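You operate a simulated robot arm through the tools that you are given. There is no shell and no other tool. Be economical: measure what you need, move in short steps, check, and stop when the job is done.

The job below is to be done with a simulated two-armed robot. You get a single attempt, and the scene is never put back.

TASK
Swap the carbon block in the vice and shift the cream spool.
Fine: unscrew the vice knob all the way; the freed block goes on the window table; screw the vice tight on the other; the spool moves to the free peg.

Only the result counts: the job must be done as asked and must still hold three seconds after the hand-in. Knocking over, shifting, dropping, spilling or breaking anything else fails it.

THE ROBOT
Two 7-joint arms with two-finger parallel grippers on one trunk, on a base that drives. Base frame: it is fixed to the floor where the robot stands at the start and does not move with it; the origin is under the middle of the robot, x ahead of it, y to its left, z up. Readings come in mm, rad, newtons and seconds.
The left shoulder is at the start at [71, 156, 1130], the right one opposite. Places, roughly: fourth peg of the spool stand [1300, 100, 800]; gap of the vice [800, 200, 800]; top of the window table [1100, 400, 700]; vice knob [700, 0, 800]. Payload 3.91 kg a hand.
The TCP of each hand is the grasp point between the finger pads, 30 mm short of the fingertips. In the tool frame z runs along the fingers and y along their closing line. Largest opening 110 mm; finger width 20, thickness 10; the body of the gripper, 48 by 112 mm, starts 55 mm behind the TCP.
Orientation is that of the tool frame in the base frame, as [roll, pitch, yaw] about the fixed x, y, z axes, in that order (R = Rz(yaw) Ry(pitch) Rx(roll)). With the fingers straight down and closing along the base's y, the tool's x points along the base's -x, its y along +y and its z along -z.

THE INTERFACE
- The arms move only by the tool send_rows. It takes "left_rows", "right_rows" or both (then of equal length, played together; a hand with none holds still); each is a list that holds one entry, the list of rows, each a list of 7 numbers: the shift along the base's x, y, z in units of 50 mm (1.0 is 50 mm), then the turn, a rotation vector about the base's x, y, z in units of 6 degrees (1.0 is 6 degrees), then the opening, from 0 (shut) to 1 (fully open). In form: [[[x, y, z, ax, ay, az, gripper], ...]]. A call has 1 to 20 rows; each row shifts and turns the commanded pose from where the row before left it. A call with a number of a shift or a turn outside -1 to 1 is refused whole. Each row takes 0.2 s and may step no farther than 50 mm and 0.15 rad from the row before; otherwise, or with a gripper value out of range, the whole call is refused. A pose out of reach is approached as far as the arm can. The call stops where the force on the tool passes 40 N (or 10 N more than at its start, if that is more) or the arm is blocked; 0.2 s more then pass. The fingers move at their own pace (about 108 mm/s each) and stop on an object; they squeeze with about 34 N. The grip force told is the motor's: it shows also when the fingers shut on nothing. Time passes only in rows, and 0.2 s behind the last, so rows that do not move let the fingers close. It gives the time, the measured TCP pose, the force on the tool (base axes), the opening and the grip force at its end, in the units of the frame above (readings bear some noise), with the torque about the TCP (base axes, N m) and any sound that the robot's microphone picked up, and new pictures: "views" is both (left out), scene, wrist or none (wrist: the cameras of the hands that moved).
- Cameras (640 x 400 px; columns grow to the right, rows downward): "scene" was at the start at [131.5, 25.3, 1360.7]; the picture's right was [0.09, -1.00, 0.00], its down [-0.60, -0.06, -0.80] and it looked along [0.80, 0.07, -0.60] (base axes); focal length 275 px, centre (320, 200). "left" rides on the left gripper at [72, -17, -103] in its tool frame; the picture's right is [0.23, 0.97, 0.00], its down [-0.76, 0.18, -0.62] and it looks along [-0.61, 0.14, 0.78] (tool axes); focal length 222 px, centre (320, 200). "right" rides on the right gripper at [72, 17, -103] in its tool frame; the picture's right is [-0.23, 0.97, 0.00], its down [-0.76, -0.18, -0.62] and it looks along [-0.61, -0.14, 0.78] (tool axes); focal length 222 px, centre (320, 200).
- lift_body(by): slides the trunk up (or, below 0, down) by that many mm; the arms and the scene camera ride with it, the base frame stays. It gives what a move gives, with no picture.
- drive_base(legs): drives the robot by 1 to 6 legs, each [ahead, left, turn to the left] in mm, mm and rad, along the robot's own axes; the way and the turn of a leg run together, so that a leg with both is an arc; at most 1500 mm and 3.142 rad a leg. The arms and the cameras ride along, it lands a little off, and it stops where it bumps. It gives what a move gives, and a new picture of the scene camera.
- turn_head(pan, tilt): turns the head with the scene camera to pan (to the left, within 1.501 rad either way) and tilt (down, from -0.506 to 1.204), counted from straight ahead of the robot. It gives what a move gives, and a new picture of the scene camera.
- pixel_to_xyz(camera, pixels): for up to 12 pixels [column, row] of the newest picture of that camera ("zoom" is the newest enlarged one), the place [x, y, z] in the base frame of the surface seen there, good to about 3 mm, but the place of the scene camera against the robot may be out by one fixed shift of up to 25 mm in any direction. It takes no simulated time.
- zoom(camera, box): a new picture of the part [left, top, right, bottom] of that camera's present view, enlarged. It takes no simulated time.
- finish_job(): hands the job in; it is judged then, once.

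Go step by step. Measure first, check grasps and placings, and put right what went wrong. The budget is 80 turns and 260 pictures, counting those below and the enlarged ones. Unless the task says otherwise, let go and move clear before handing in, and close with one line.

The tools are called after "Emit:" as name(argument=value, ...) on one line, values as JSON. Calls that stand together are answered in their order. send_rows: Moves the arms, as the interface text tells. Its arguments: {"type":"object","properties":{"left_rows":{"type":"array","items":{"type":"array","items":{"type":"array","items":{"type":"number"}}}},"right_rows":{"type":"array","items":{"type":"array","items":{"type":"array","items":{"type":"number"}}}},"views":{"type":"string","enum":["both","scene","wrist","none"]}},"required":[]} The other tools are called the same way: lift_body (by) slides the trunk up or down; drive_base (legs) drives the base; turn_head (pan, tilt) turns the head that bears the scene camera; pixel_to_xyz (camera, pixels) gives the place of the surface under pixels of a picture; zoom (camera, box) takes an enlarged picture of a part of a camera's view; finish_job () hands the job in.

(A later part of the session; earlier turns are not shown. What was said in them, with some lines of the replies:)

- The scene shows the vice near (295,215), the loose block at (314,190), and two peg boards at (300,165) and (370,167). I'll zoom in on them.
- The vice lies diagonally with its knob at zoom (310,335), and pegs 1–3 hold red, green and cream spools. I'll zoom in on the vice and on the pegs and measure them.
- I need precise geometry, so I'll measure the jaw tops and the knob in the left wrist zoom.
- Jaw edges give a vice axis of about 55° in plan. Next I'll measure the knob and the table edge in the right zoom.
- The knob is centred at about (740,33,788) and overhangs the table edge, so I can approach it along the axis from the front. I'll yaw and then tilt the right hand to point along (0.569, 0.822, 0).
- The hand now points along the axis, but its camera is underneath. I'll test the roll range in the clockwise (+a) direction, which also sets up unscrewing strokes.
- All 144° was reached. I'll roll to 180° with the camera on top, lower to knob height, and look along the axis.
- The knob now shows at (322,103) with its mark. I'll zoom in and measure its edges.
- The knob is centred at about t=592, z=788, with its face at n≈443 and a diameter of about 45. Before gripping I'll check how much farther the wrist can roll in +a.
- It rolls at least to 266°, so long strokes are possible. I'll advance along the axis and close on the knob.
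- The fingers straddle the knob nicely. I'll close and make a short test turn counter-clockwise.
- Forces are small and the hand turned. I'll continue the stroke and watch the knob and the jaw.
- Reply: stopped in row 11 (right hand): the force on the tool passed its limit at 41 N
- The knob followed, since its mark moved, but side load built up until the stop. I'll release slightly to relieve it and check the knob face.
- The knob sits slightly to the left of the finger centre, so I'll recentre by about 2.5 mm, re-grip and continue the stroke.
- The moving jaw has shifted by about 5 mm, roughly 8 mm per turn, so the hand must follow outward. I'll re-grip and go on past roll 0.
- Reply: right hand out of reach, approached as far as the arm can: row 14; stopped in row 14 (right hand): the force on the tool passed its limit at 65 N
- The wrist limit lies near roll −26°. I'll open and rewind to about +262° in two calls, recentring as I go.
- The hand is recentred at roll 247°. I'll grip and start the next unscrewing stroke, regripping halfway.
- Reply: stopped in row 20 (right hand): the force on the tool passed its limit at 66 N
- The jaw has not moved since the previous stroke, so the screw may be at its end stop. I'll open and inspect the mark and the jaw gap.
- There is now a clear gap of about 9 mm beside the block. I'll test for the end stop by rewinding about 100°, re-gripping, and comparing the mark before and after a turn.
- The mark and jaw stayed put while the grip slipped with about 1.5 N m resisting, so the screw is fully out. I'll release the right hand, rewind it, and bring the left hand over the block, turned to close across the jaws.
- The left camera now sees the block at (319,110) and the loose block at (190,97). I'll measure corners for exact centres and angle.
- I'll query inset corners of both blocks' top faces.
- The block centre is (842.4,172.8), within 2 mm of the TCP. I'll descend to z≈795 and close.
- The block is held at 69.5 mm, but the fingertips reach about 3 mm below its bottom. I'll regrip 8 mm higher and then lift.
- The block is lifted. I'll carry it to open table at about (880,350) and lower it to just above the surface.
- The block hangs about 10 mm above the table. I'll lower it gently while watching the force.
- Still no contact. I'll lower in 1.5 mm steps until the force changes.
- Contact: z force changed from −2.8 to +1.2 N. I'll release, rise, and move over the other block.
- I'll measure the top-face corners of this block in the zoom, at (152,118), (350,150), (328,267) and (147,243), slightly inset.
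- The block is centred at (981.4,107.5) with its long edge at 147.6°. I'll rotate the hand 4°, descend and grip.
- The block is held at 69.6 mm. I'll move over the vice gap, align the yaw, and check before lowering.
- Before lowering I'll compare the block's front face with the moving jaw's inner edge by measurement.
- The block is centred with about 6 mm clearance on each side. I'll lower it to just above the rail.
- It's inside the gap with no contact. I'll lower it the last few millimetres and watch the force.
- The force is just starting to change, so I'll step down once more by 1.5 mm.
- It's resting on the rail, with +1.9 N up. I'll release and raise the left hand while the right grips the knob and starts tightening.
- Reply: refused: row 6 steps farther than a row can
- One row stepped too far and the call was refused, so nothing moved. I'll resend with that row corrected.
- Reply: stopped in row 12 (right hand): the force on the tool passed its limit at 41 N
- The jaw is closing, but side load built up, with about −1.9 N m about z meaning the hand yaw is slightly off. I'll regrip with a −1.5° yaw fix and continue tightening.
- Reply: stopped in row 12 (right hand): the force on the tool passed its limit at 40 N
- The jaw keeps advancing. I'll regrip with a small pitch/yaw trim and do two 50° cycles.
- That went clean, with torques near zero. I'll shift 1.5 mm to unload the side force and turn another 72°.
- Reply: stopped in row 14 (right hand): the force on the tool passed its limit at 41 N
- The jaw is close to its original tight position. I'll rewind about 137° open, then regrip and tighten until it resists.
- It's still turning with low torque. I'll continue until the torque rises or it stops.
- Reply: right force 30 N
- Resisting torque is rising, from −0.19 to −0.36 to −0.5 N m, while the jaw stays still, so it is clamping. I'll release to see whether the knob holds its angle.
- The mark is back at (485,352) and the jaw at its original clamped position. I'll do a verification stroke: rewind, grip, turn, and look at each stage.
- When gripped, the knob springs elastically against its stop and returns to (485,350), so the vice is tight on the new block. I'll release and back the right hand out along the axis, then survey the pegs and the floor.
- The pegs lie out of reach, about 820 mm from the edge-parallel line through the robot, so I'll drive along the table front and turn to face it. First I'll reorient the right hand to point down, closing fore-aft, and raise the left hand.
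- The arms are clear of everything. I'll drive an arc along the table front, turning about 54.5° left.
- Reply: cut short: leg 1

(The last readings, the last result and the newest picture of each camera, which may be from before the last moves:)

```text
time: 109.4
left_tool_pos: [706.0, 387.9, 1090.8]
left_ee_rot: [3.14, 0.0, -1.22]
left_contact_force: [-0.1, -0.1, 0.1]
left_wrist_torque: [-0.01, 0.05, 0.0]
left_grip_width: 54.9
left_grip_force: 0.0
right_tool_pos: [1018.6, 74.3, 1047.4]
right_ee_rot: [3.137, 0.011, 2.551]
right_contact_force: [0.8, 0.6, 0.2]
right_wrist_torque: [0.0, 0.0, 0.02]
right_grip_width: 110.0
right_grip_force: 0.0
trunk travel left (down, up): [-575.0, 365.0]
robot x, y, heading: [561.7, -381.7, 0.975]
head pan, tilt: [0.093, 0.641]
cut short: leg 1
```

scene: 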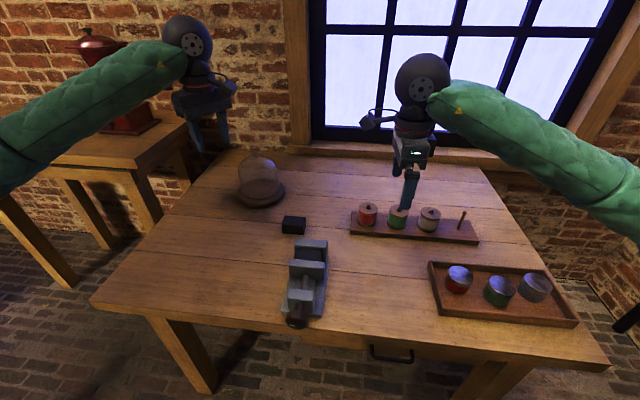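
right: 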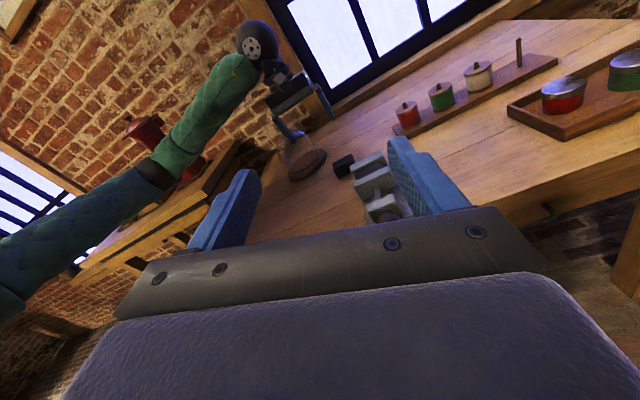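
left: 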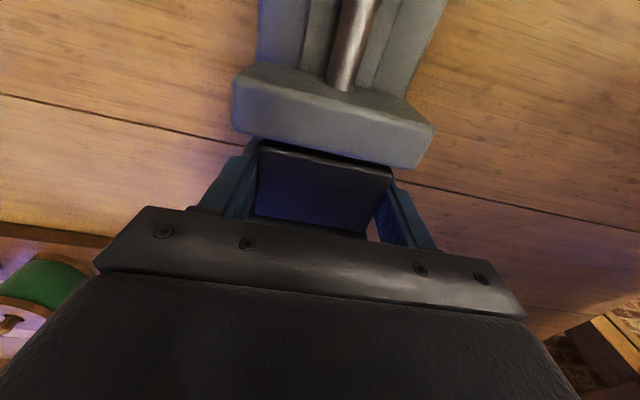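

The drive ended almost on target but was reported cut short, so I'll check that nothing shifted and measure the spools.

Emit:
zoom(camera="scene", box=[330, 180, 500, 260])

Emit:
pixel_to_xyz(camera="scene", pixels=[[368, 208], [398, 213], [430, 213], [463, 214], [461, 222], [312, 245], [306, 268], [300, 292], [297, 319], [295, 218], [410, 362], [260, 180]])

Emit:
zoom(camera="scene", box=[220, 140, 360, 340])

```text
3.76 times, centred on (415, 220) of scene
```

zoom: 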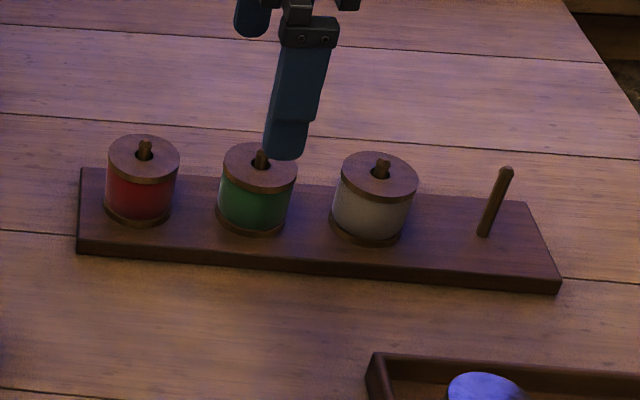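

```text
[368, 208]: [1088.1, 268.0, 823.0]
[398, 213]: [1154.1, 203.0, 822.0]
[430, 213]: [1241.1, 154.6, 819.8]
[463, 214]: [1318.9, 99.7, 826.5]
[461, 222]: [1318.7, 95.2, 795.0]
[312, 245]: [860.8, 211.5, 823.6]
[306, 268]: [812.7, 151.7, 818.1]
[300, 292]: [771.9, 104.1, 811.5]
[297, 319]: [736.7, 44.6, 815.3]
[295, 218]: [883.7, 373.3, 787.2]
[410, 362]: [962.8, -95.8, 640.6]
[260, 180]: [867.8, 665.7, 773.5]
```

```text
2.00 times, centred on (290, 240) of scene
```

zoom: 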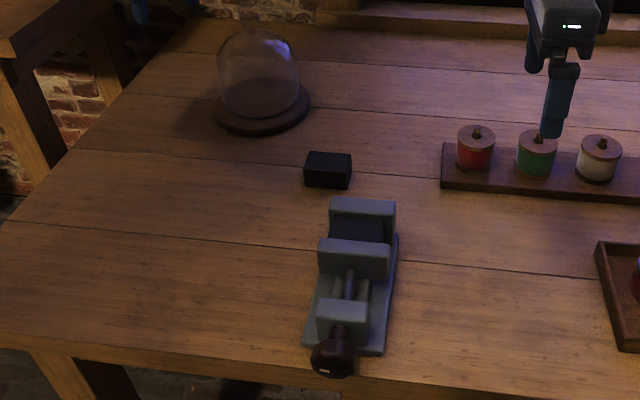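

Nothing has shifted. I'll bring the right hand above the cream spool at about (1238,150) and look with its camera.

Emit:
send_rows(right_rows=[[[0.73, 0.253, -0.323, 0, 0, 0, 1], [0.73, 0.253, -0.323, 0, 0, 0, 1], [0.73, 0.253, -0.323, 0, 0, 0, 1], [0.73, 0.253, -0.323, 0, 0, 0, 1], [0.73, 0.253, -0.323, 0, 0, 0, 1], [0.73, 0.253, -0.323, 0, 0, 0, 1]]], views="both")

Emit:
zoom(camera="right", box=[180, 20, 440, 200])

```text
time: 110.8
left_tool_pos: [706.1, 387.0, 1089.7]
left_ee_rot: [3.14, -0.001, -1.219]
left_contact_force: [-0.4, 1.0, 0.1]
left_wrist_torque: [-0.01, 0.01, 0.0]
left_grip_width: 55.2
left_grip_force: 0.1
right_tool_pos: [1240.2, 150.4, 949.4]
right_ee_rot: [3.139, 0.011, 2.55]
right_contact_force: [-1.0, 0.1, 0.6]
right_wrist_torque: [0.0, 0.01, -0.03]
right_grip_width: 110.1
right_grip_force: 0.0
trunk travel left (down, up): [-575.0, 365.0]
robot x, y, heading: [563.7, -388.1, 0.972]
head pan, tilt: [0.093, 0.641]
```

scene: 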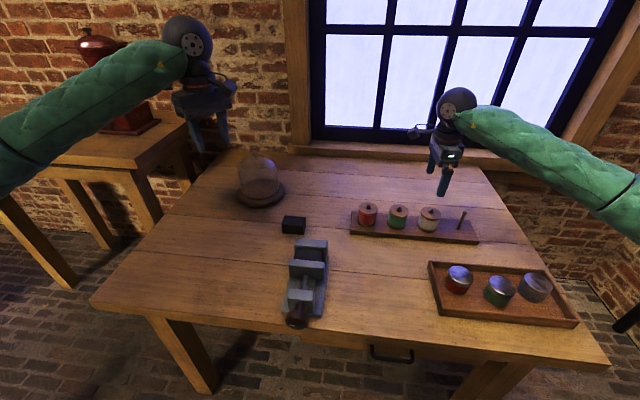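
right: 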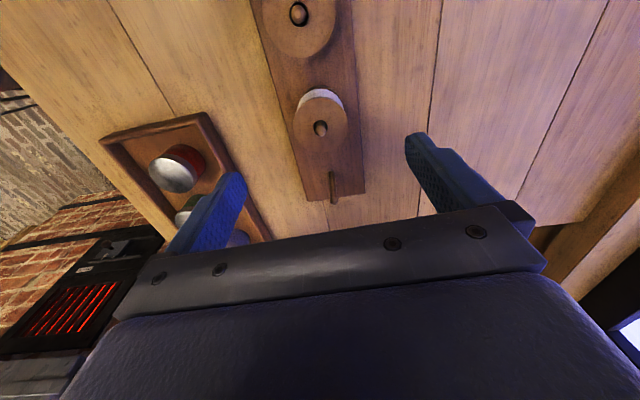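

```text
2.22 times, centred on (310, 110) of right
```

zoom: 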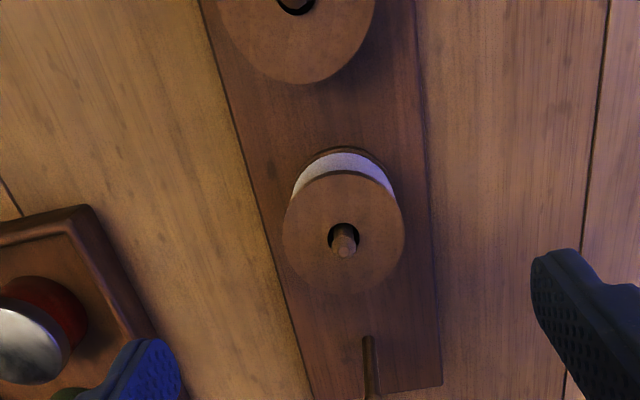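

The cream spool shows at zoom (344,235) with its peg, and the free peg at (333,187) in the wrist view. I'll measure both.

Emit:
pixel_to_xyz(camera="zoom", pixels=[[290, 225], [398, 242], [350, 177], [338, 288], [344, 250], [320, 215], [365, 215], [345, 155], [300, 10], [250, 60]])

Emit:
pixel_to_xyz(camera="right", pixels=[[333, 201], [332, 190], [331, 175], [333, 196], [310, 185], [355, 185], [299, 13], [322, 128]])

Emit:
zoom(camera="right", box=[290, 150, 390, 220])

```text
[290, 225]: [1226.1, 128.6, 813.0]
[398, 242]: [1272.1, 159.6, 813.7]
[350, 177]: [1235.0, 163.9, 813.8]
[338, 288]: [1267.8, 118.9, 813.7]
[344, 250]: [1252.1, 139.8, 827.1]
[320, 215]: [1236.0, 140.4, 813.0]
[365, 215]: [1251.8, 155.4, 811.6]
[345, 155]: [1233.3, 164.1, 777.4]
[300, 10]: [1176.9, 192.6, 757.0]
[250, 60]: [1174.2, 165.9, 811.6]
```

```text
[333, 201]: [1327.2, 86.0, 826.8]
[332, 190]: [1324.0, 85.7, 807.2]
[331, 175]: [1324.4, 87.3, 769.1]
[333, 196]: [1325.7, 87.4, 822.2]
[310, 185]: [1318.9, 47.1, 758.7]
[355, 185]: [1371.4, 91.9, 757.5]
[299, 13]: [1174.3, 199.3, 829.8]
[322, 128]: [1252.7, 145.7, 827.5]
```

```text
5.71 times, centred on (340, 185) of right
```

zoom: 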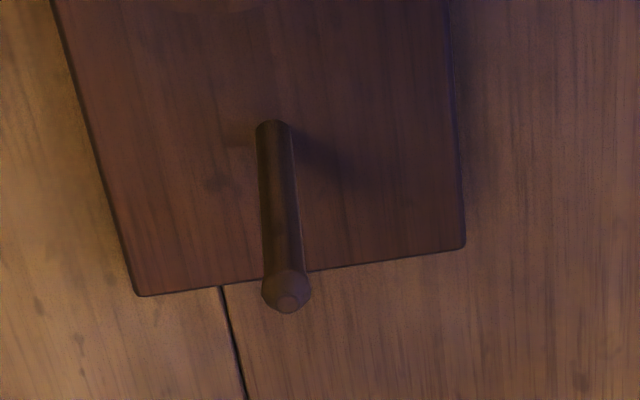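

Spool centre is (1250,143), and the free peg is at about (1326,86). To get the peg-to-peg offset exactly, I'll shift the hand by (76,−56) and compare where the free peg appears with where the cream peg does now.

Emit:
send_rows(right_rows=[[[0.76, -0.56, 0, 0, 0, 0, 1], [0.76, -0.56, 0, 0, 0, 0, 1], [0, 0, 0, 0, 0, 0, 1], [0, 0, 0, 0, 0, 0, 1]]], views="wrist")

Emit:
zoom(camera="right", box=[180, 20, 440, 200])

```text
time: 111.8
left_tool_pos: [706.1, 386.9, 1090.9]
left_ee_rot: [3.141, 0.0, -1.223]
left_contact_force: [0.1, -0.2, 0.1]
left_wrist_torque: [-0.01, 0.02, 0.0]
left_grip_width: 55.2
left_grip_force: 0.0
right_tool_pos: [1314.1, 94.7, 949.2]
right_ee_rot: [3.139, 0.01, 2.549]
right_contact_force: [-0.2, 0.6, 0.2]
right_wrist_torque: [0.01, -0.02, 0.03]
right_grip_width: 110.2
right_grip_force: 0.0
trunk travel left (down, up): [-575.0, 365.0]
robot x, y, heading: [560.9, -386.1, 0.969]
head pan, tilt: [0.093, 0.641]
```

right: 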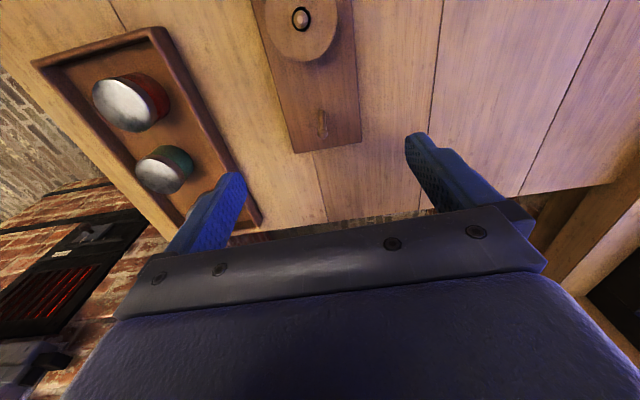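

```text
2.22 times, centred on (310, 110) of right
```

zoom: 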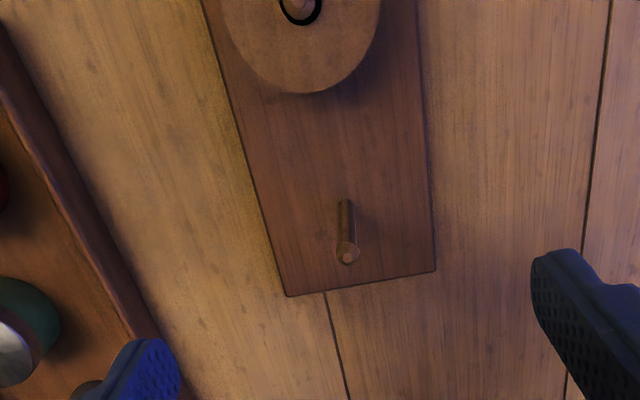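

The free peg appears about 2 mm farther along, so the peg offset is (77.7,−57). I'll return over the cream spool, descend to z≈792 and grip it.

Emit:
send_rows(right_rows=[[[-0.649, 0.483, 0, 0, 0, 0, 1], [-0.649, 0.483, 0, 0, 0, 0, 1], [0, 0, -0.785, 0, 0, 0, 1], [0, 0, -0.785, 0, 0, 0, 1], [0, 0, -0.785, 0, 0, 0, 1], [0, 0, -0.785, 0, 0, 0, 1], [0, 0, 0, 0, 0, 0, 1]]], views="both")

Emit:
zoom(camera="scene", box=[350, 140, 500, 260])

```text
time: 113.4
left_tool_pos: [703.7, 387.3, 1091.4]
left_ee_rot: [3.141, 0.001, -1.22]
left_contact_force: [-0.5, -0.4, 0.1]
left_wrist_torque: [0.05, 0.0, 0.01]
left_grip_width: 55.2
left_grip_force: 0.0
right_tool_pos: [1249.5, 141.0, 794.3]
right_ee_rot: [3.138, 0.01, 2.549]
right_contact_force: [-0.2, 0.1, -0.2]
right_wrist_torque: [0.05, -0.02, 0.02]
right_grip_width: 109.5
right_grip_force: 0.0
trunk travel left (down, up): [-575.0, 365.0]
robot x, y, heading: [563.3, -385.8, 0.968]
head pan, tilt: [0.093, 0.641]
```

scene: 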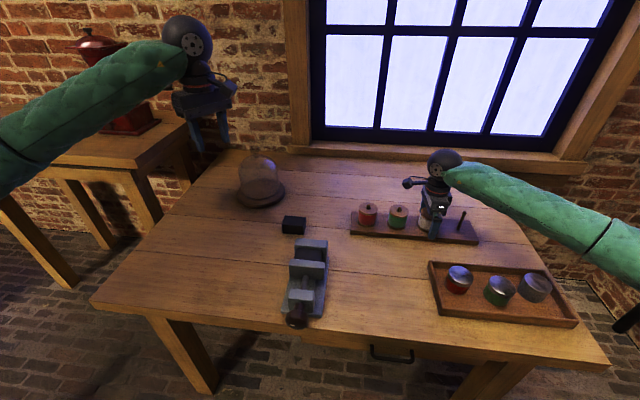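
right: 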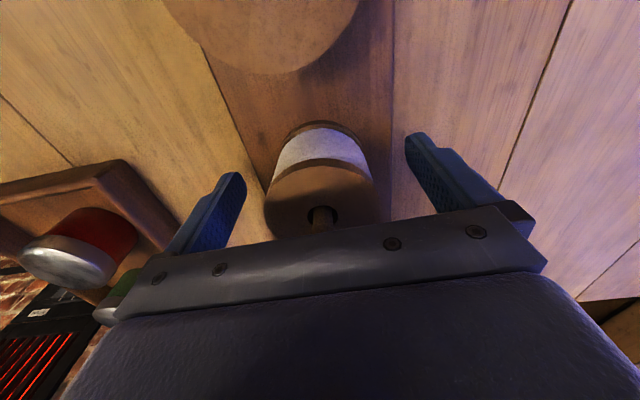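

```text
3.33 times, centred on (425, 200) of scene
```

zoom: 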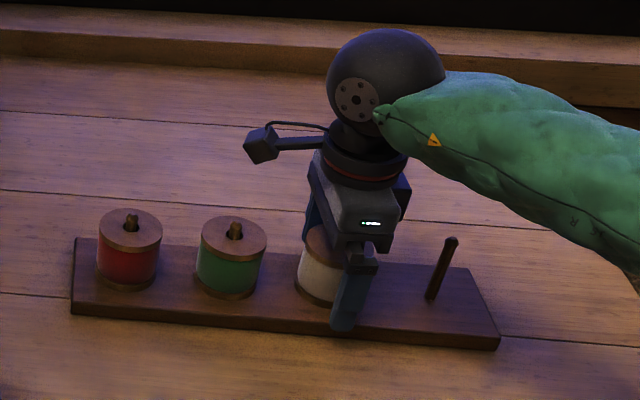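

The hand straddles the spool cleanly. I'll close and read the forces.

Emit:
send_rows(right_rows=[[[0, 0, 0, 0, 0, 0, 0.7], [0, 0, 0, 0, 0, 0, 0.55], [0, 0, 0, 0, 0, 0, 0.4], [0, 0, 0, 0, 0, 0, 0.3], [0, 0, 0, 0, 0, 0, 0.3]]], views="wrist")

```text
time: 114.6
left_tool_pos: [706.1, 386.7, 1091.5]
left_ee_rot: [-3.14, -0.001, -1.222]
left_contact_force: [0.0, -0.2, -0.2]
left_wrist_torque: [-0.03, 0.01, 0.01]
left_grip_width: 55.1
left_grip_force: 0.0
right_tool_pos: [1247.6, 141.4, 794.2]
right_ee_rot: [3.138, 0.01, 2.548]
right_contact_force: [-1.1, -1.1, 1.5]
right_wrist_torque: [-0.13, 0.05, -0.01]
right_grip_width: 58.9
right_grip_force: 34.0
trunk travel left (down, up): [-575.0, 365.0]
robot x, y, heading: [563.4, -387.7, 0.968]
head pan, tilt: [0.093, 0.641]
```

right: 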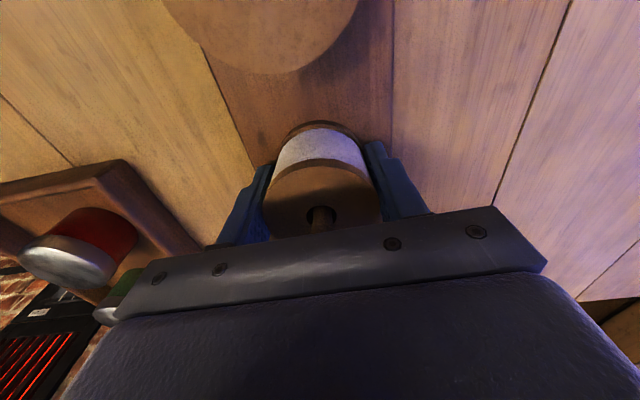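

It's gripped at 58.9 mm with almost no side force. I'll check where the peg sits within the hole so I can reproduce it.

Emit:
zoom(camera="right", box=[270, 130, 370, 240])

Emit:
send_rows(right_rows=[[[0, 0, 0.3, 0, 0, 0, 0.3], [0, 0, 0.6, 0, 0, 0, 0.3], [0, 0, 0.8, 0, 0, 0, 0.3], [0, 0, 0.6, 0, 0, 0, 0.3], [0, 0, 0, 0, 0, 0, 0.3]]], views="both")

Emit:
zoom(camera="scene", box=[350, 140, 500, 260])

```text
3.64 times, centred on (320, 185) of right
```

zoom: 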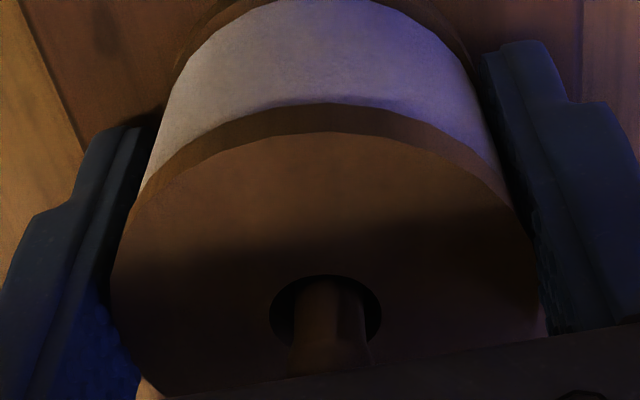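

```text
time: 115.8
left_tool_pos: [705.6, 387.3, 1090.0]
left_ee_rot: [3.141, -0.001, -1.219]
left_contact_force: [0.7, -0.4, -0.1]
left_wrist_torque: [0.03, -0.03, 0.05]
left_grip_width: 54.8
left_grip_force: 0.0
right_tool_pos: [1248.7, 142.5, 904.8]
right_ee_rot: [3.139, 0.011, 2.549]
right_contact_force: [-0.8, 0.4, -1.6]
right_wrist_torque: [-0.01, -0.02, -0.01]
right_grip_width: 58.8
right_grip_force: 33.5
trunk travel left (down, up): [-575.0, 365.0]
robot x, y, heading: [562.7, -387.3, 0.978]
head pan, tilt: [0.093, 0.641]
```

scene: 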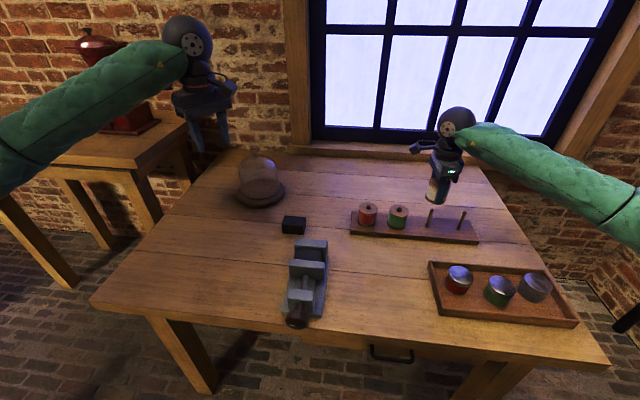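
right: 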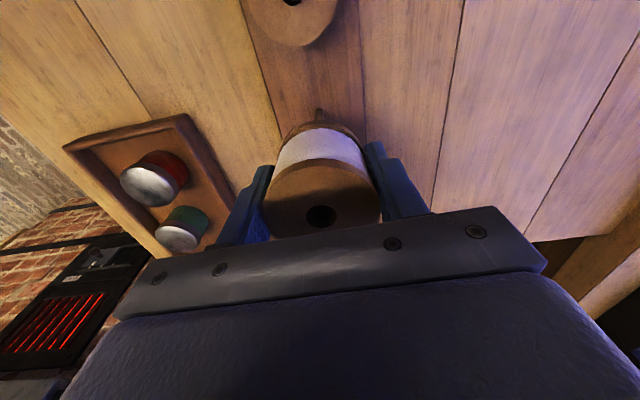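

```text
3.33 times, centred on (425, 200) of scene
```

zoom: 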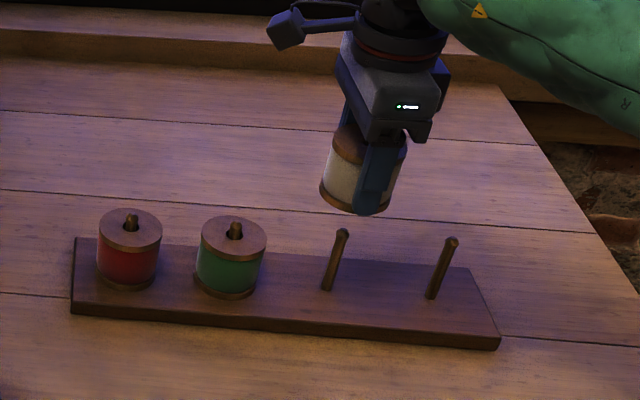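

The spool is lifted and was well centred on its peg. Both bare pegs are visible, so I'll re-measure their offset in this zoom, where the camera shift cancels.

Emit:
zoom(camera="scene", box=[415, 200, 475, 240])

Emit:
pixel_to_xyz(camera="zoom", pixels=[[160, 130], [155, 150], [150, 170], [145, 190], [140, 210]])

Emit:
pixel_to_xyz(camera="scene", pixels=[[429.5, 211], [428, 216], [427, 221], [425.5, 226], [462.5, 214], [461.5, 218], [459.5, 223], [458, 228]])

```text
10.00 times, centred on (445, 220) of scene
```

zoom: 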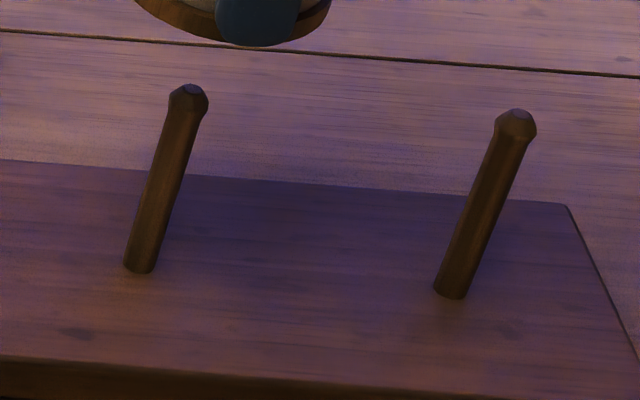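

```text
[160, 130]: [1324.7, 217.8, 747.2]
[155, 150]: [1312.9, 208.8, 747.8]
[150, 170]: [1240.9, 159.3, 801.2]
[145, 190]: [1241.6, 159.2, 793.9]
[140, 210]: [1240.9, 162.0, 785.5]
```

```text
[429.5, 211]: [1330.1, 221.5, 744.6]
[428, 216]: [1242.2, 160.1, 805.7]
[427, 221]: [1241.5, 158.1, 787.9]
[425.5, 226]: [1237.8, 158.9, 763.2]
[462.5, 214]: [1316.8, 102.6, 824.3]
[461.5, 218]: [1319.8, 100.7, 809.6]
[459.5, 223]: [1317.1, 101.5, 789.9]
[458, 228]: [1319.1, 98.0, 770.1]
```

The offset is consistently about (77.5,−57.5). I'll move across and lower to just above the peg tip, then check alignment.

Emit:
send_rows(right_rows=[[[0.775, -0.575, 0, 0, 0, 0, 0.3], [0.775, -0.575, 0, 0, 0, 0, 0.3], [0, 0, -0.5, 0, 0, 0, 0.3], [0, 0, 0, 0, 0, 0, 0.3], [0, 0, 0, 0, 0, 0, 0.3]]], views="both")

Emit:
zoom(camera="scene", box=[415, 170, 505, 240])

Emit:
zoom(camera="right", box=[270, 80, 370, 240])

```text
time: 117.0
left_tool_pos: [704.6, 386.9, 1091.2]
left_ee_rot: [3.141, 0.0, -1.219]
left_contact_force: [-1.6, 0.3, 0.0]
left_wrist_torque: [-0.02, -0.01, 0.04]
left_grip_width: 55.1
left_grip_force: 0.1
right_tool_pos: [1326.8, 85.1, 881.5]
right_ee_rot: [3.137, 0.01, 2.55]
right_contact_force: [-1.2, -0.1, -1.9]
right_wrist_torque: [0.04, -0.02, -0.02]
right_grip_width: 58.8
right_grip_force: 34.3
trunk travel left (down, up): [-575.0, 365.0]
robot x, y, heading: [563.9, -384.2, 0.971]
head pan, tilt: [0.093, 0.641]
```

scene: 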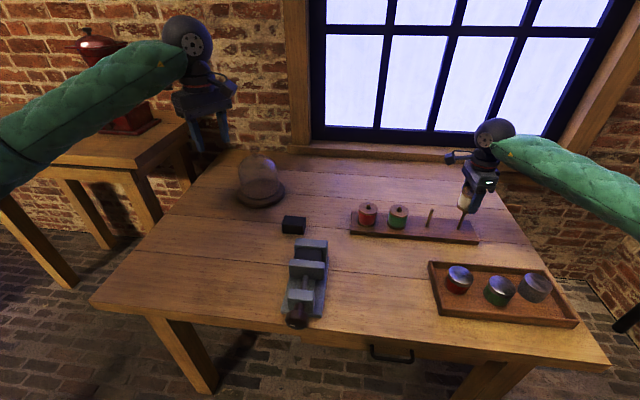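
right: 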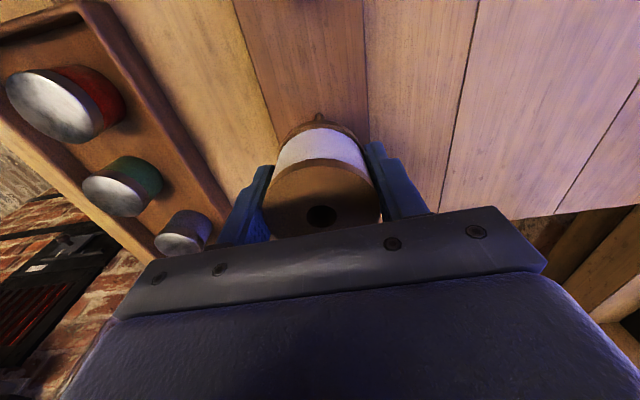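

```text
5.71 times, centred on (460, 205) of scene
```

zoom: 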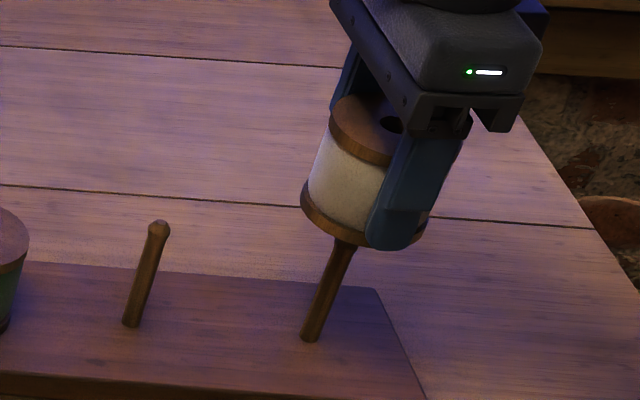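

```text
2.50 times, centred on (320, 160) of right
```

zoom: 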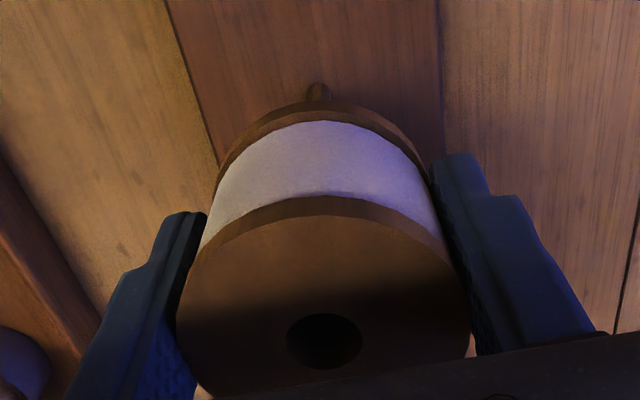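

The peg lines up under the spool's centre. I'll lower in small steps; a force stop will flag any misalignment.

Emit:
send_rows(right_rows=[[[0, 0, -0.15, 0, 0, 0, 0.3], [0, 0, -0.15, 0, 0, 0, 0.3], [0, 0, -0.1, 0, 0, 0, 0.3], [0, 0, -0.1, 0, 0, 0, 0.3], [0, 0, -0.1, 0, 0, 0, 0.3], [0, 0, -0.1, 0, 0, 0, 0.3]]], views="scene")

Emit:
zoom(camera="scene", box=[415, 170, 505, 240])

```text
time: 118.4
left_tool_pos: [704.5, 387.1, 1090.8]
left_ee_rot: [-3.141, 0.001, -1.219]
left_contact_force: [0.0, 0.6, 0.0]
left_wrist_torque: [-0.01, -0.03, 0.03]
left_grip_width: 54.8
left_grip_force: 0.0
right_tool_pos: [1327.1, 84.0, 848.3]
right_ee_rot: [3.137, 0.01, 2.55]
right_contact_force: [0.0, 0.3, -1.3]
right_wrist_torque: [-0.02, 0.04, 0.02]
right_grip_width: 59.0
right_grip_force: 34.8
trunk travel left (down, up): [-575.0, 365.0]
robot x, y, heading: [562.2, -385.2, 0.964]
head pan, tilt: [0.093, 0.641]
```

scene: 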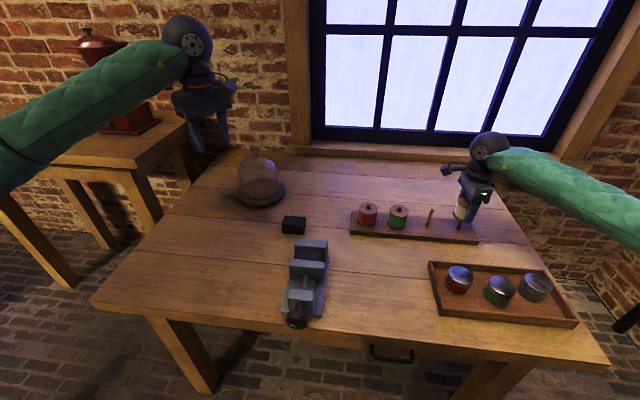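

```text
5.71 times, centred on (460, 205) of scene
```

zoom: 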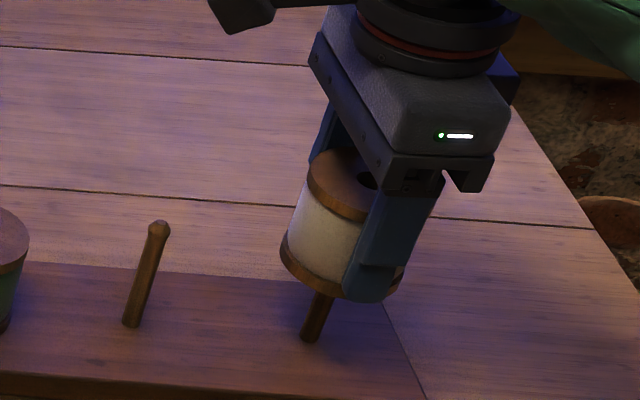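

The peg is inside the hole with no force. I'll keep lowering to just above the board.

Emit:
send_rows(right_rows=[[[0, 0, -0.2, 0, 0, 0, 0.3], [0, 0, -0.2, 0, 0, 0, 0.3], [0, 0, -0.2, 0, 0, 0, 0.3], [0, 0, -0.2, 0, 0, 0, 0.3], [0, 0, -0.12, 0, 0, 0, 0.3], [0, 0, -0.06, 0, 0, 0, 0.3], [0, 0, -0.04, 0, 0, 0, 0.3]]], views="scene")

Emit:
zoom(camera="scene", box=[415, 170, 505, 240])

```text
time: 120.0
left_tool_pos: [704.6, 388.4, 1090.6]
left_ee_rot: [-3.141, 0.001, -1.22]
left_contact_force: [1.0, 0.2, 0.0]
left_wrist_torque: [0.01, -0.02, -0.01]
left_grip_width: 54.9
left_grip_force: 0.0
right_tool_pos: [1325.8, 83.8, 796.7]
right_ee_rot: [3.137, 0.011, 2.551]
right_contact_force: [-0.7, -0.7, -2.5]
right_wrist_torque: [-0.02, -0.01, 0.03]
right_grip_width: 58.7
right_grip_force: 33.5
trunk travel left (down, up): [-575.0, 365.0]
robot x, y, heading: [566.2, -382.0, 0.975]
head pan, tilt: [0.093, 0.641]
```

scene: 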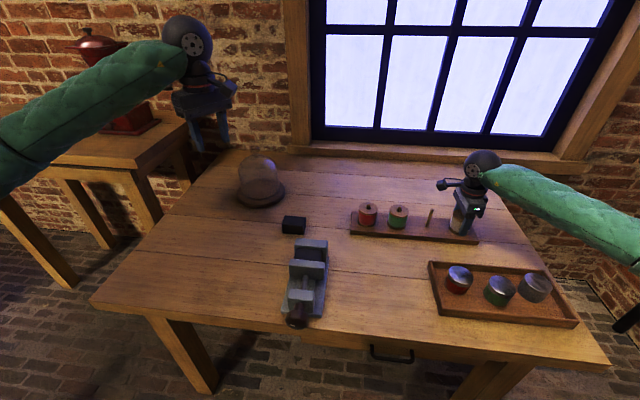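

```text
5.71 times, centred on (460, 205) of scene
```

zoom: 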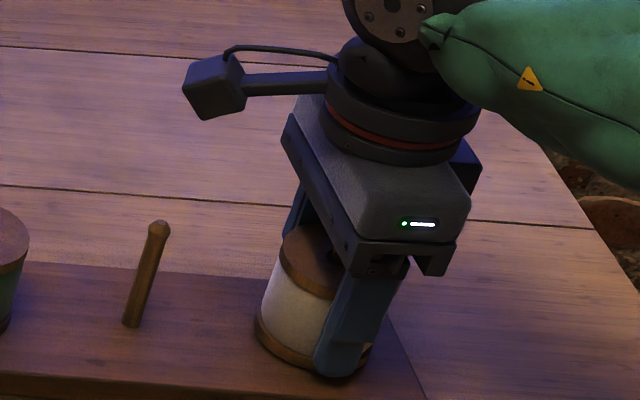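

It's nearly seated. I'll lower the last millimetres while watching the force.

Emit:
send_rows(right_rows=[[[0, 0, -0.03, 0, 0, 0, 0.3], [0, 0, -0.02, 0, 0, 0, 0.3]]], views="none")

```text
time: 120.6
left_tool_pos: [705.2, 387.3, 1091.5]
left_ee_rot: [3.141, 0.0, -1.22]
left_contact_force: [0.2, -0.5, 0.0]
left_wrist_torque: [-0.03, 0.03, 0.01]
left_grip_width: 54.8
left_grip_force: 0.0
right_tool_pos: [1326.4, 85.0, 794.8]
right_ee_rot: [3.138, 0.01, 2.55]
right_contact_force: [0.4, -0.4, 1.8]
right_wrist_torque: [-0.08, 0.03, 0.01]
right_grip_width: 58.6
right_grip_force: 34.1
trunk travel left (down, up): [-575.0, 365.0]
robot x, y, heading: [560.4, -384.8, 0.971]
head pan, tilt: [0.093, 0.641]
```

It has seated: force turned to +1.8 N at the grasp height of 794. I'll open and rise clear.

Emit:
send_rows(right_rows=[[[0, 0, 0, 0, 0, 0, 0.65], [0, 0, 0, 0, 0, 0, 0.9], [0, 0, 0, 0, 0, 0, 0.95], [0, 0, 0.5, 0, 0, 0, 0.95], [0, 0, 0.8, 0, 0, 0, 0.95], [0, 0, 0.8, 0, 0, 0, 0.95], [0, 0, 0.8, 0, 0, 0, 0.95], [-0.5, -0.7, 0.3, 0, 0, 0, 0.95], [-0.5, -0.7, 0.3, 0, 0, 0, 0.95], [-0.5, -0.7, 0.3, 0, 0, 0, 0.95]]], views="both")

Emit:
zoom(camera="scene", box=[340, 180, 500, 260])

Emit:
zoom(camera="scene", box=[260, 205, 350, 335])

```text
time: 122.8
left_tool_pos: [704.0, 386.9, 1092.4]
left_ee_rot: [3.142, 0.002, -1.219]
left_contact_force: [-0.8, -0.2, 0.6]
left_wrist_torque: [0.06, -0.01, -0.01]
left_grip_width: 55.1
left_grip_force: 0.1
right_tool_pos: [1249.9, -24.2, 985.5]
right_ee_rot: [3.135, 0.009, 2.552]
right_contact_force: [-0.2, -0.1, 1.4]
right_wrist_torque: [0.01, -0.01, -0.03]
right_grip_width: 104.5
right_grip_force: 0.0
trunk travel left (down, up): [-575.0, 365.0]
robot x, y, heading: [562.5, -384.7, 0.972]
head pan, tilt: [0.093, 0.641]
```

scene: 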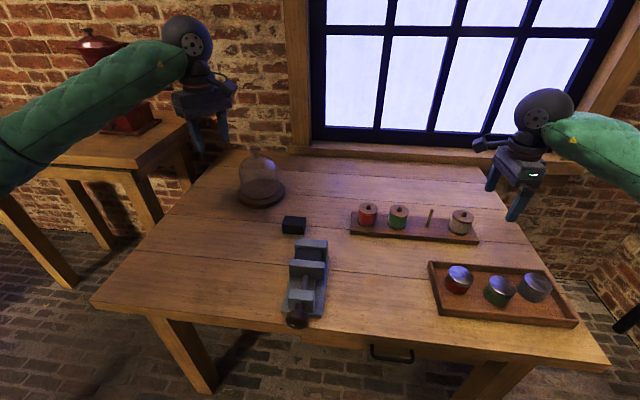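
right: 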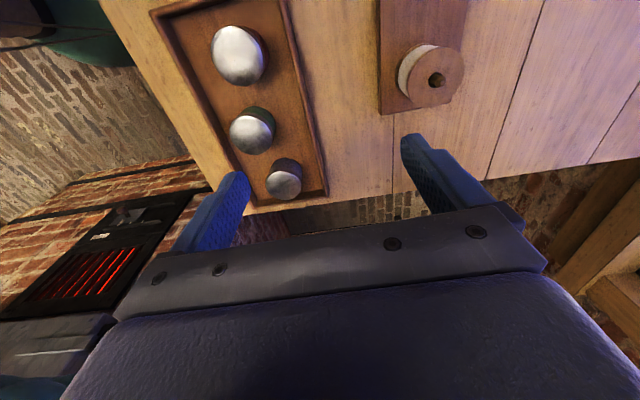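

```text
4.00 times, centred on (420, 220) of scene
```

zoom: 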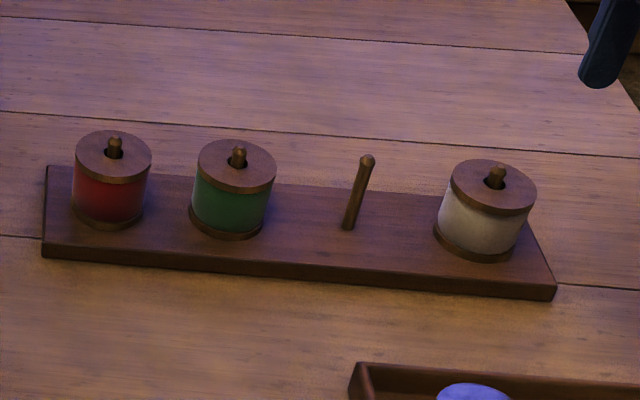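

```text
3.08 times, centred on (305, 270) of scene
```

zoom: 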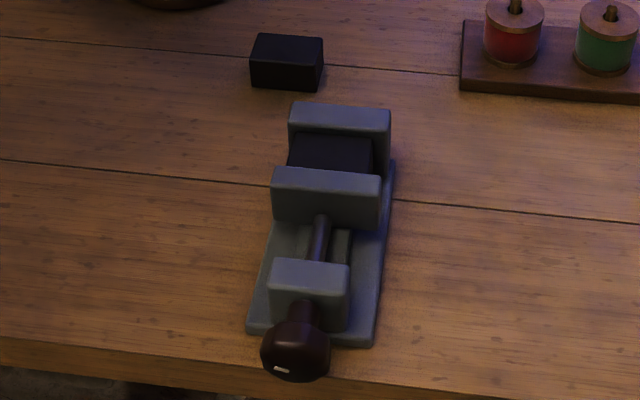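

The cream spool sits on the fourth peg, the old block is on the table, and the vice is closed on the other block. Both hands are clear, so I'm handing in.

Emit:
finish_job()

```text
The job is handed in.
```

The job is handed in: the vice is screwed tight on the other block, the freed block is on the window table, and the cream spool is on the fourth peg. I judged the vice tight because the knob is back at its starting angle and springs back to it when turned further.
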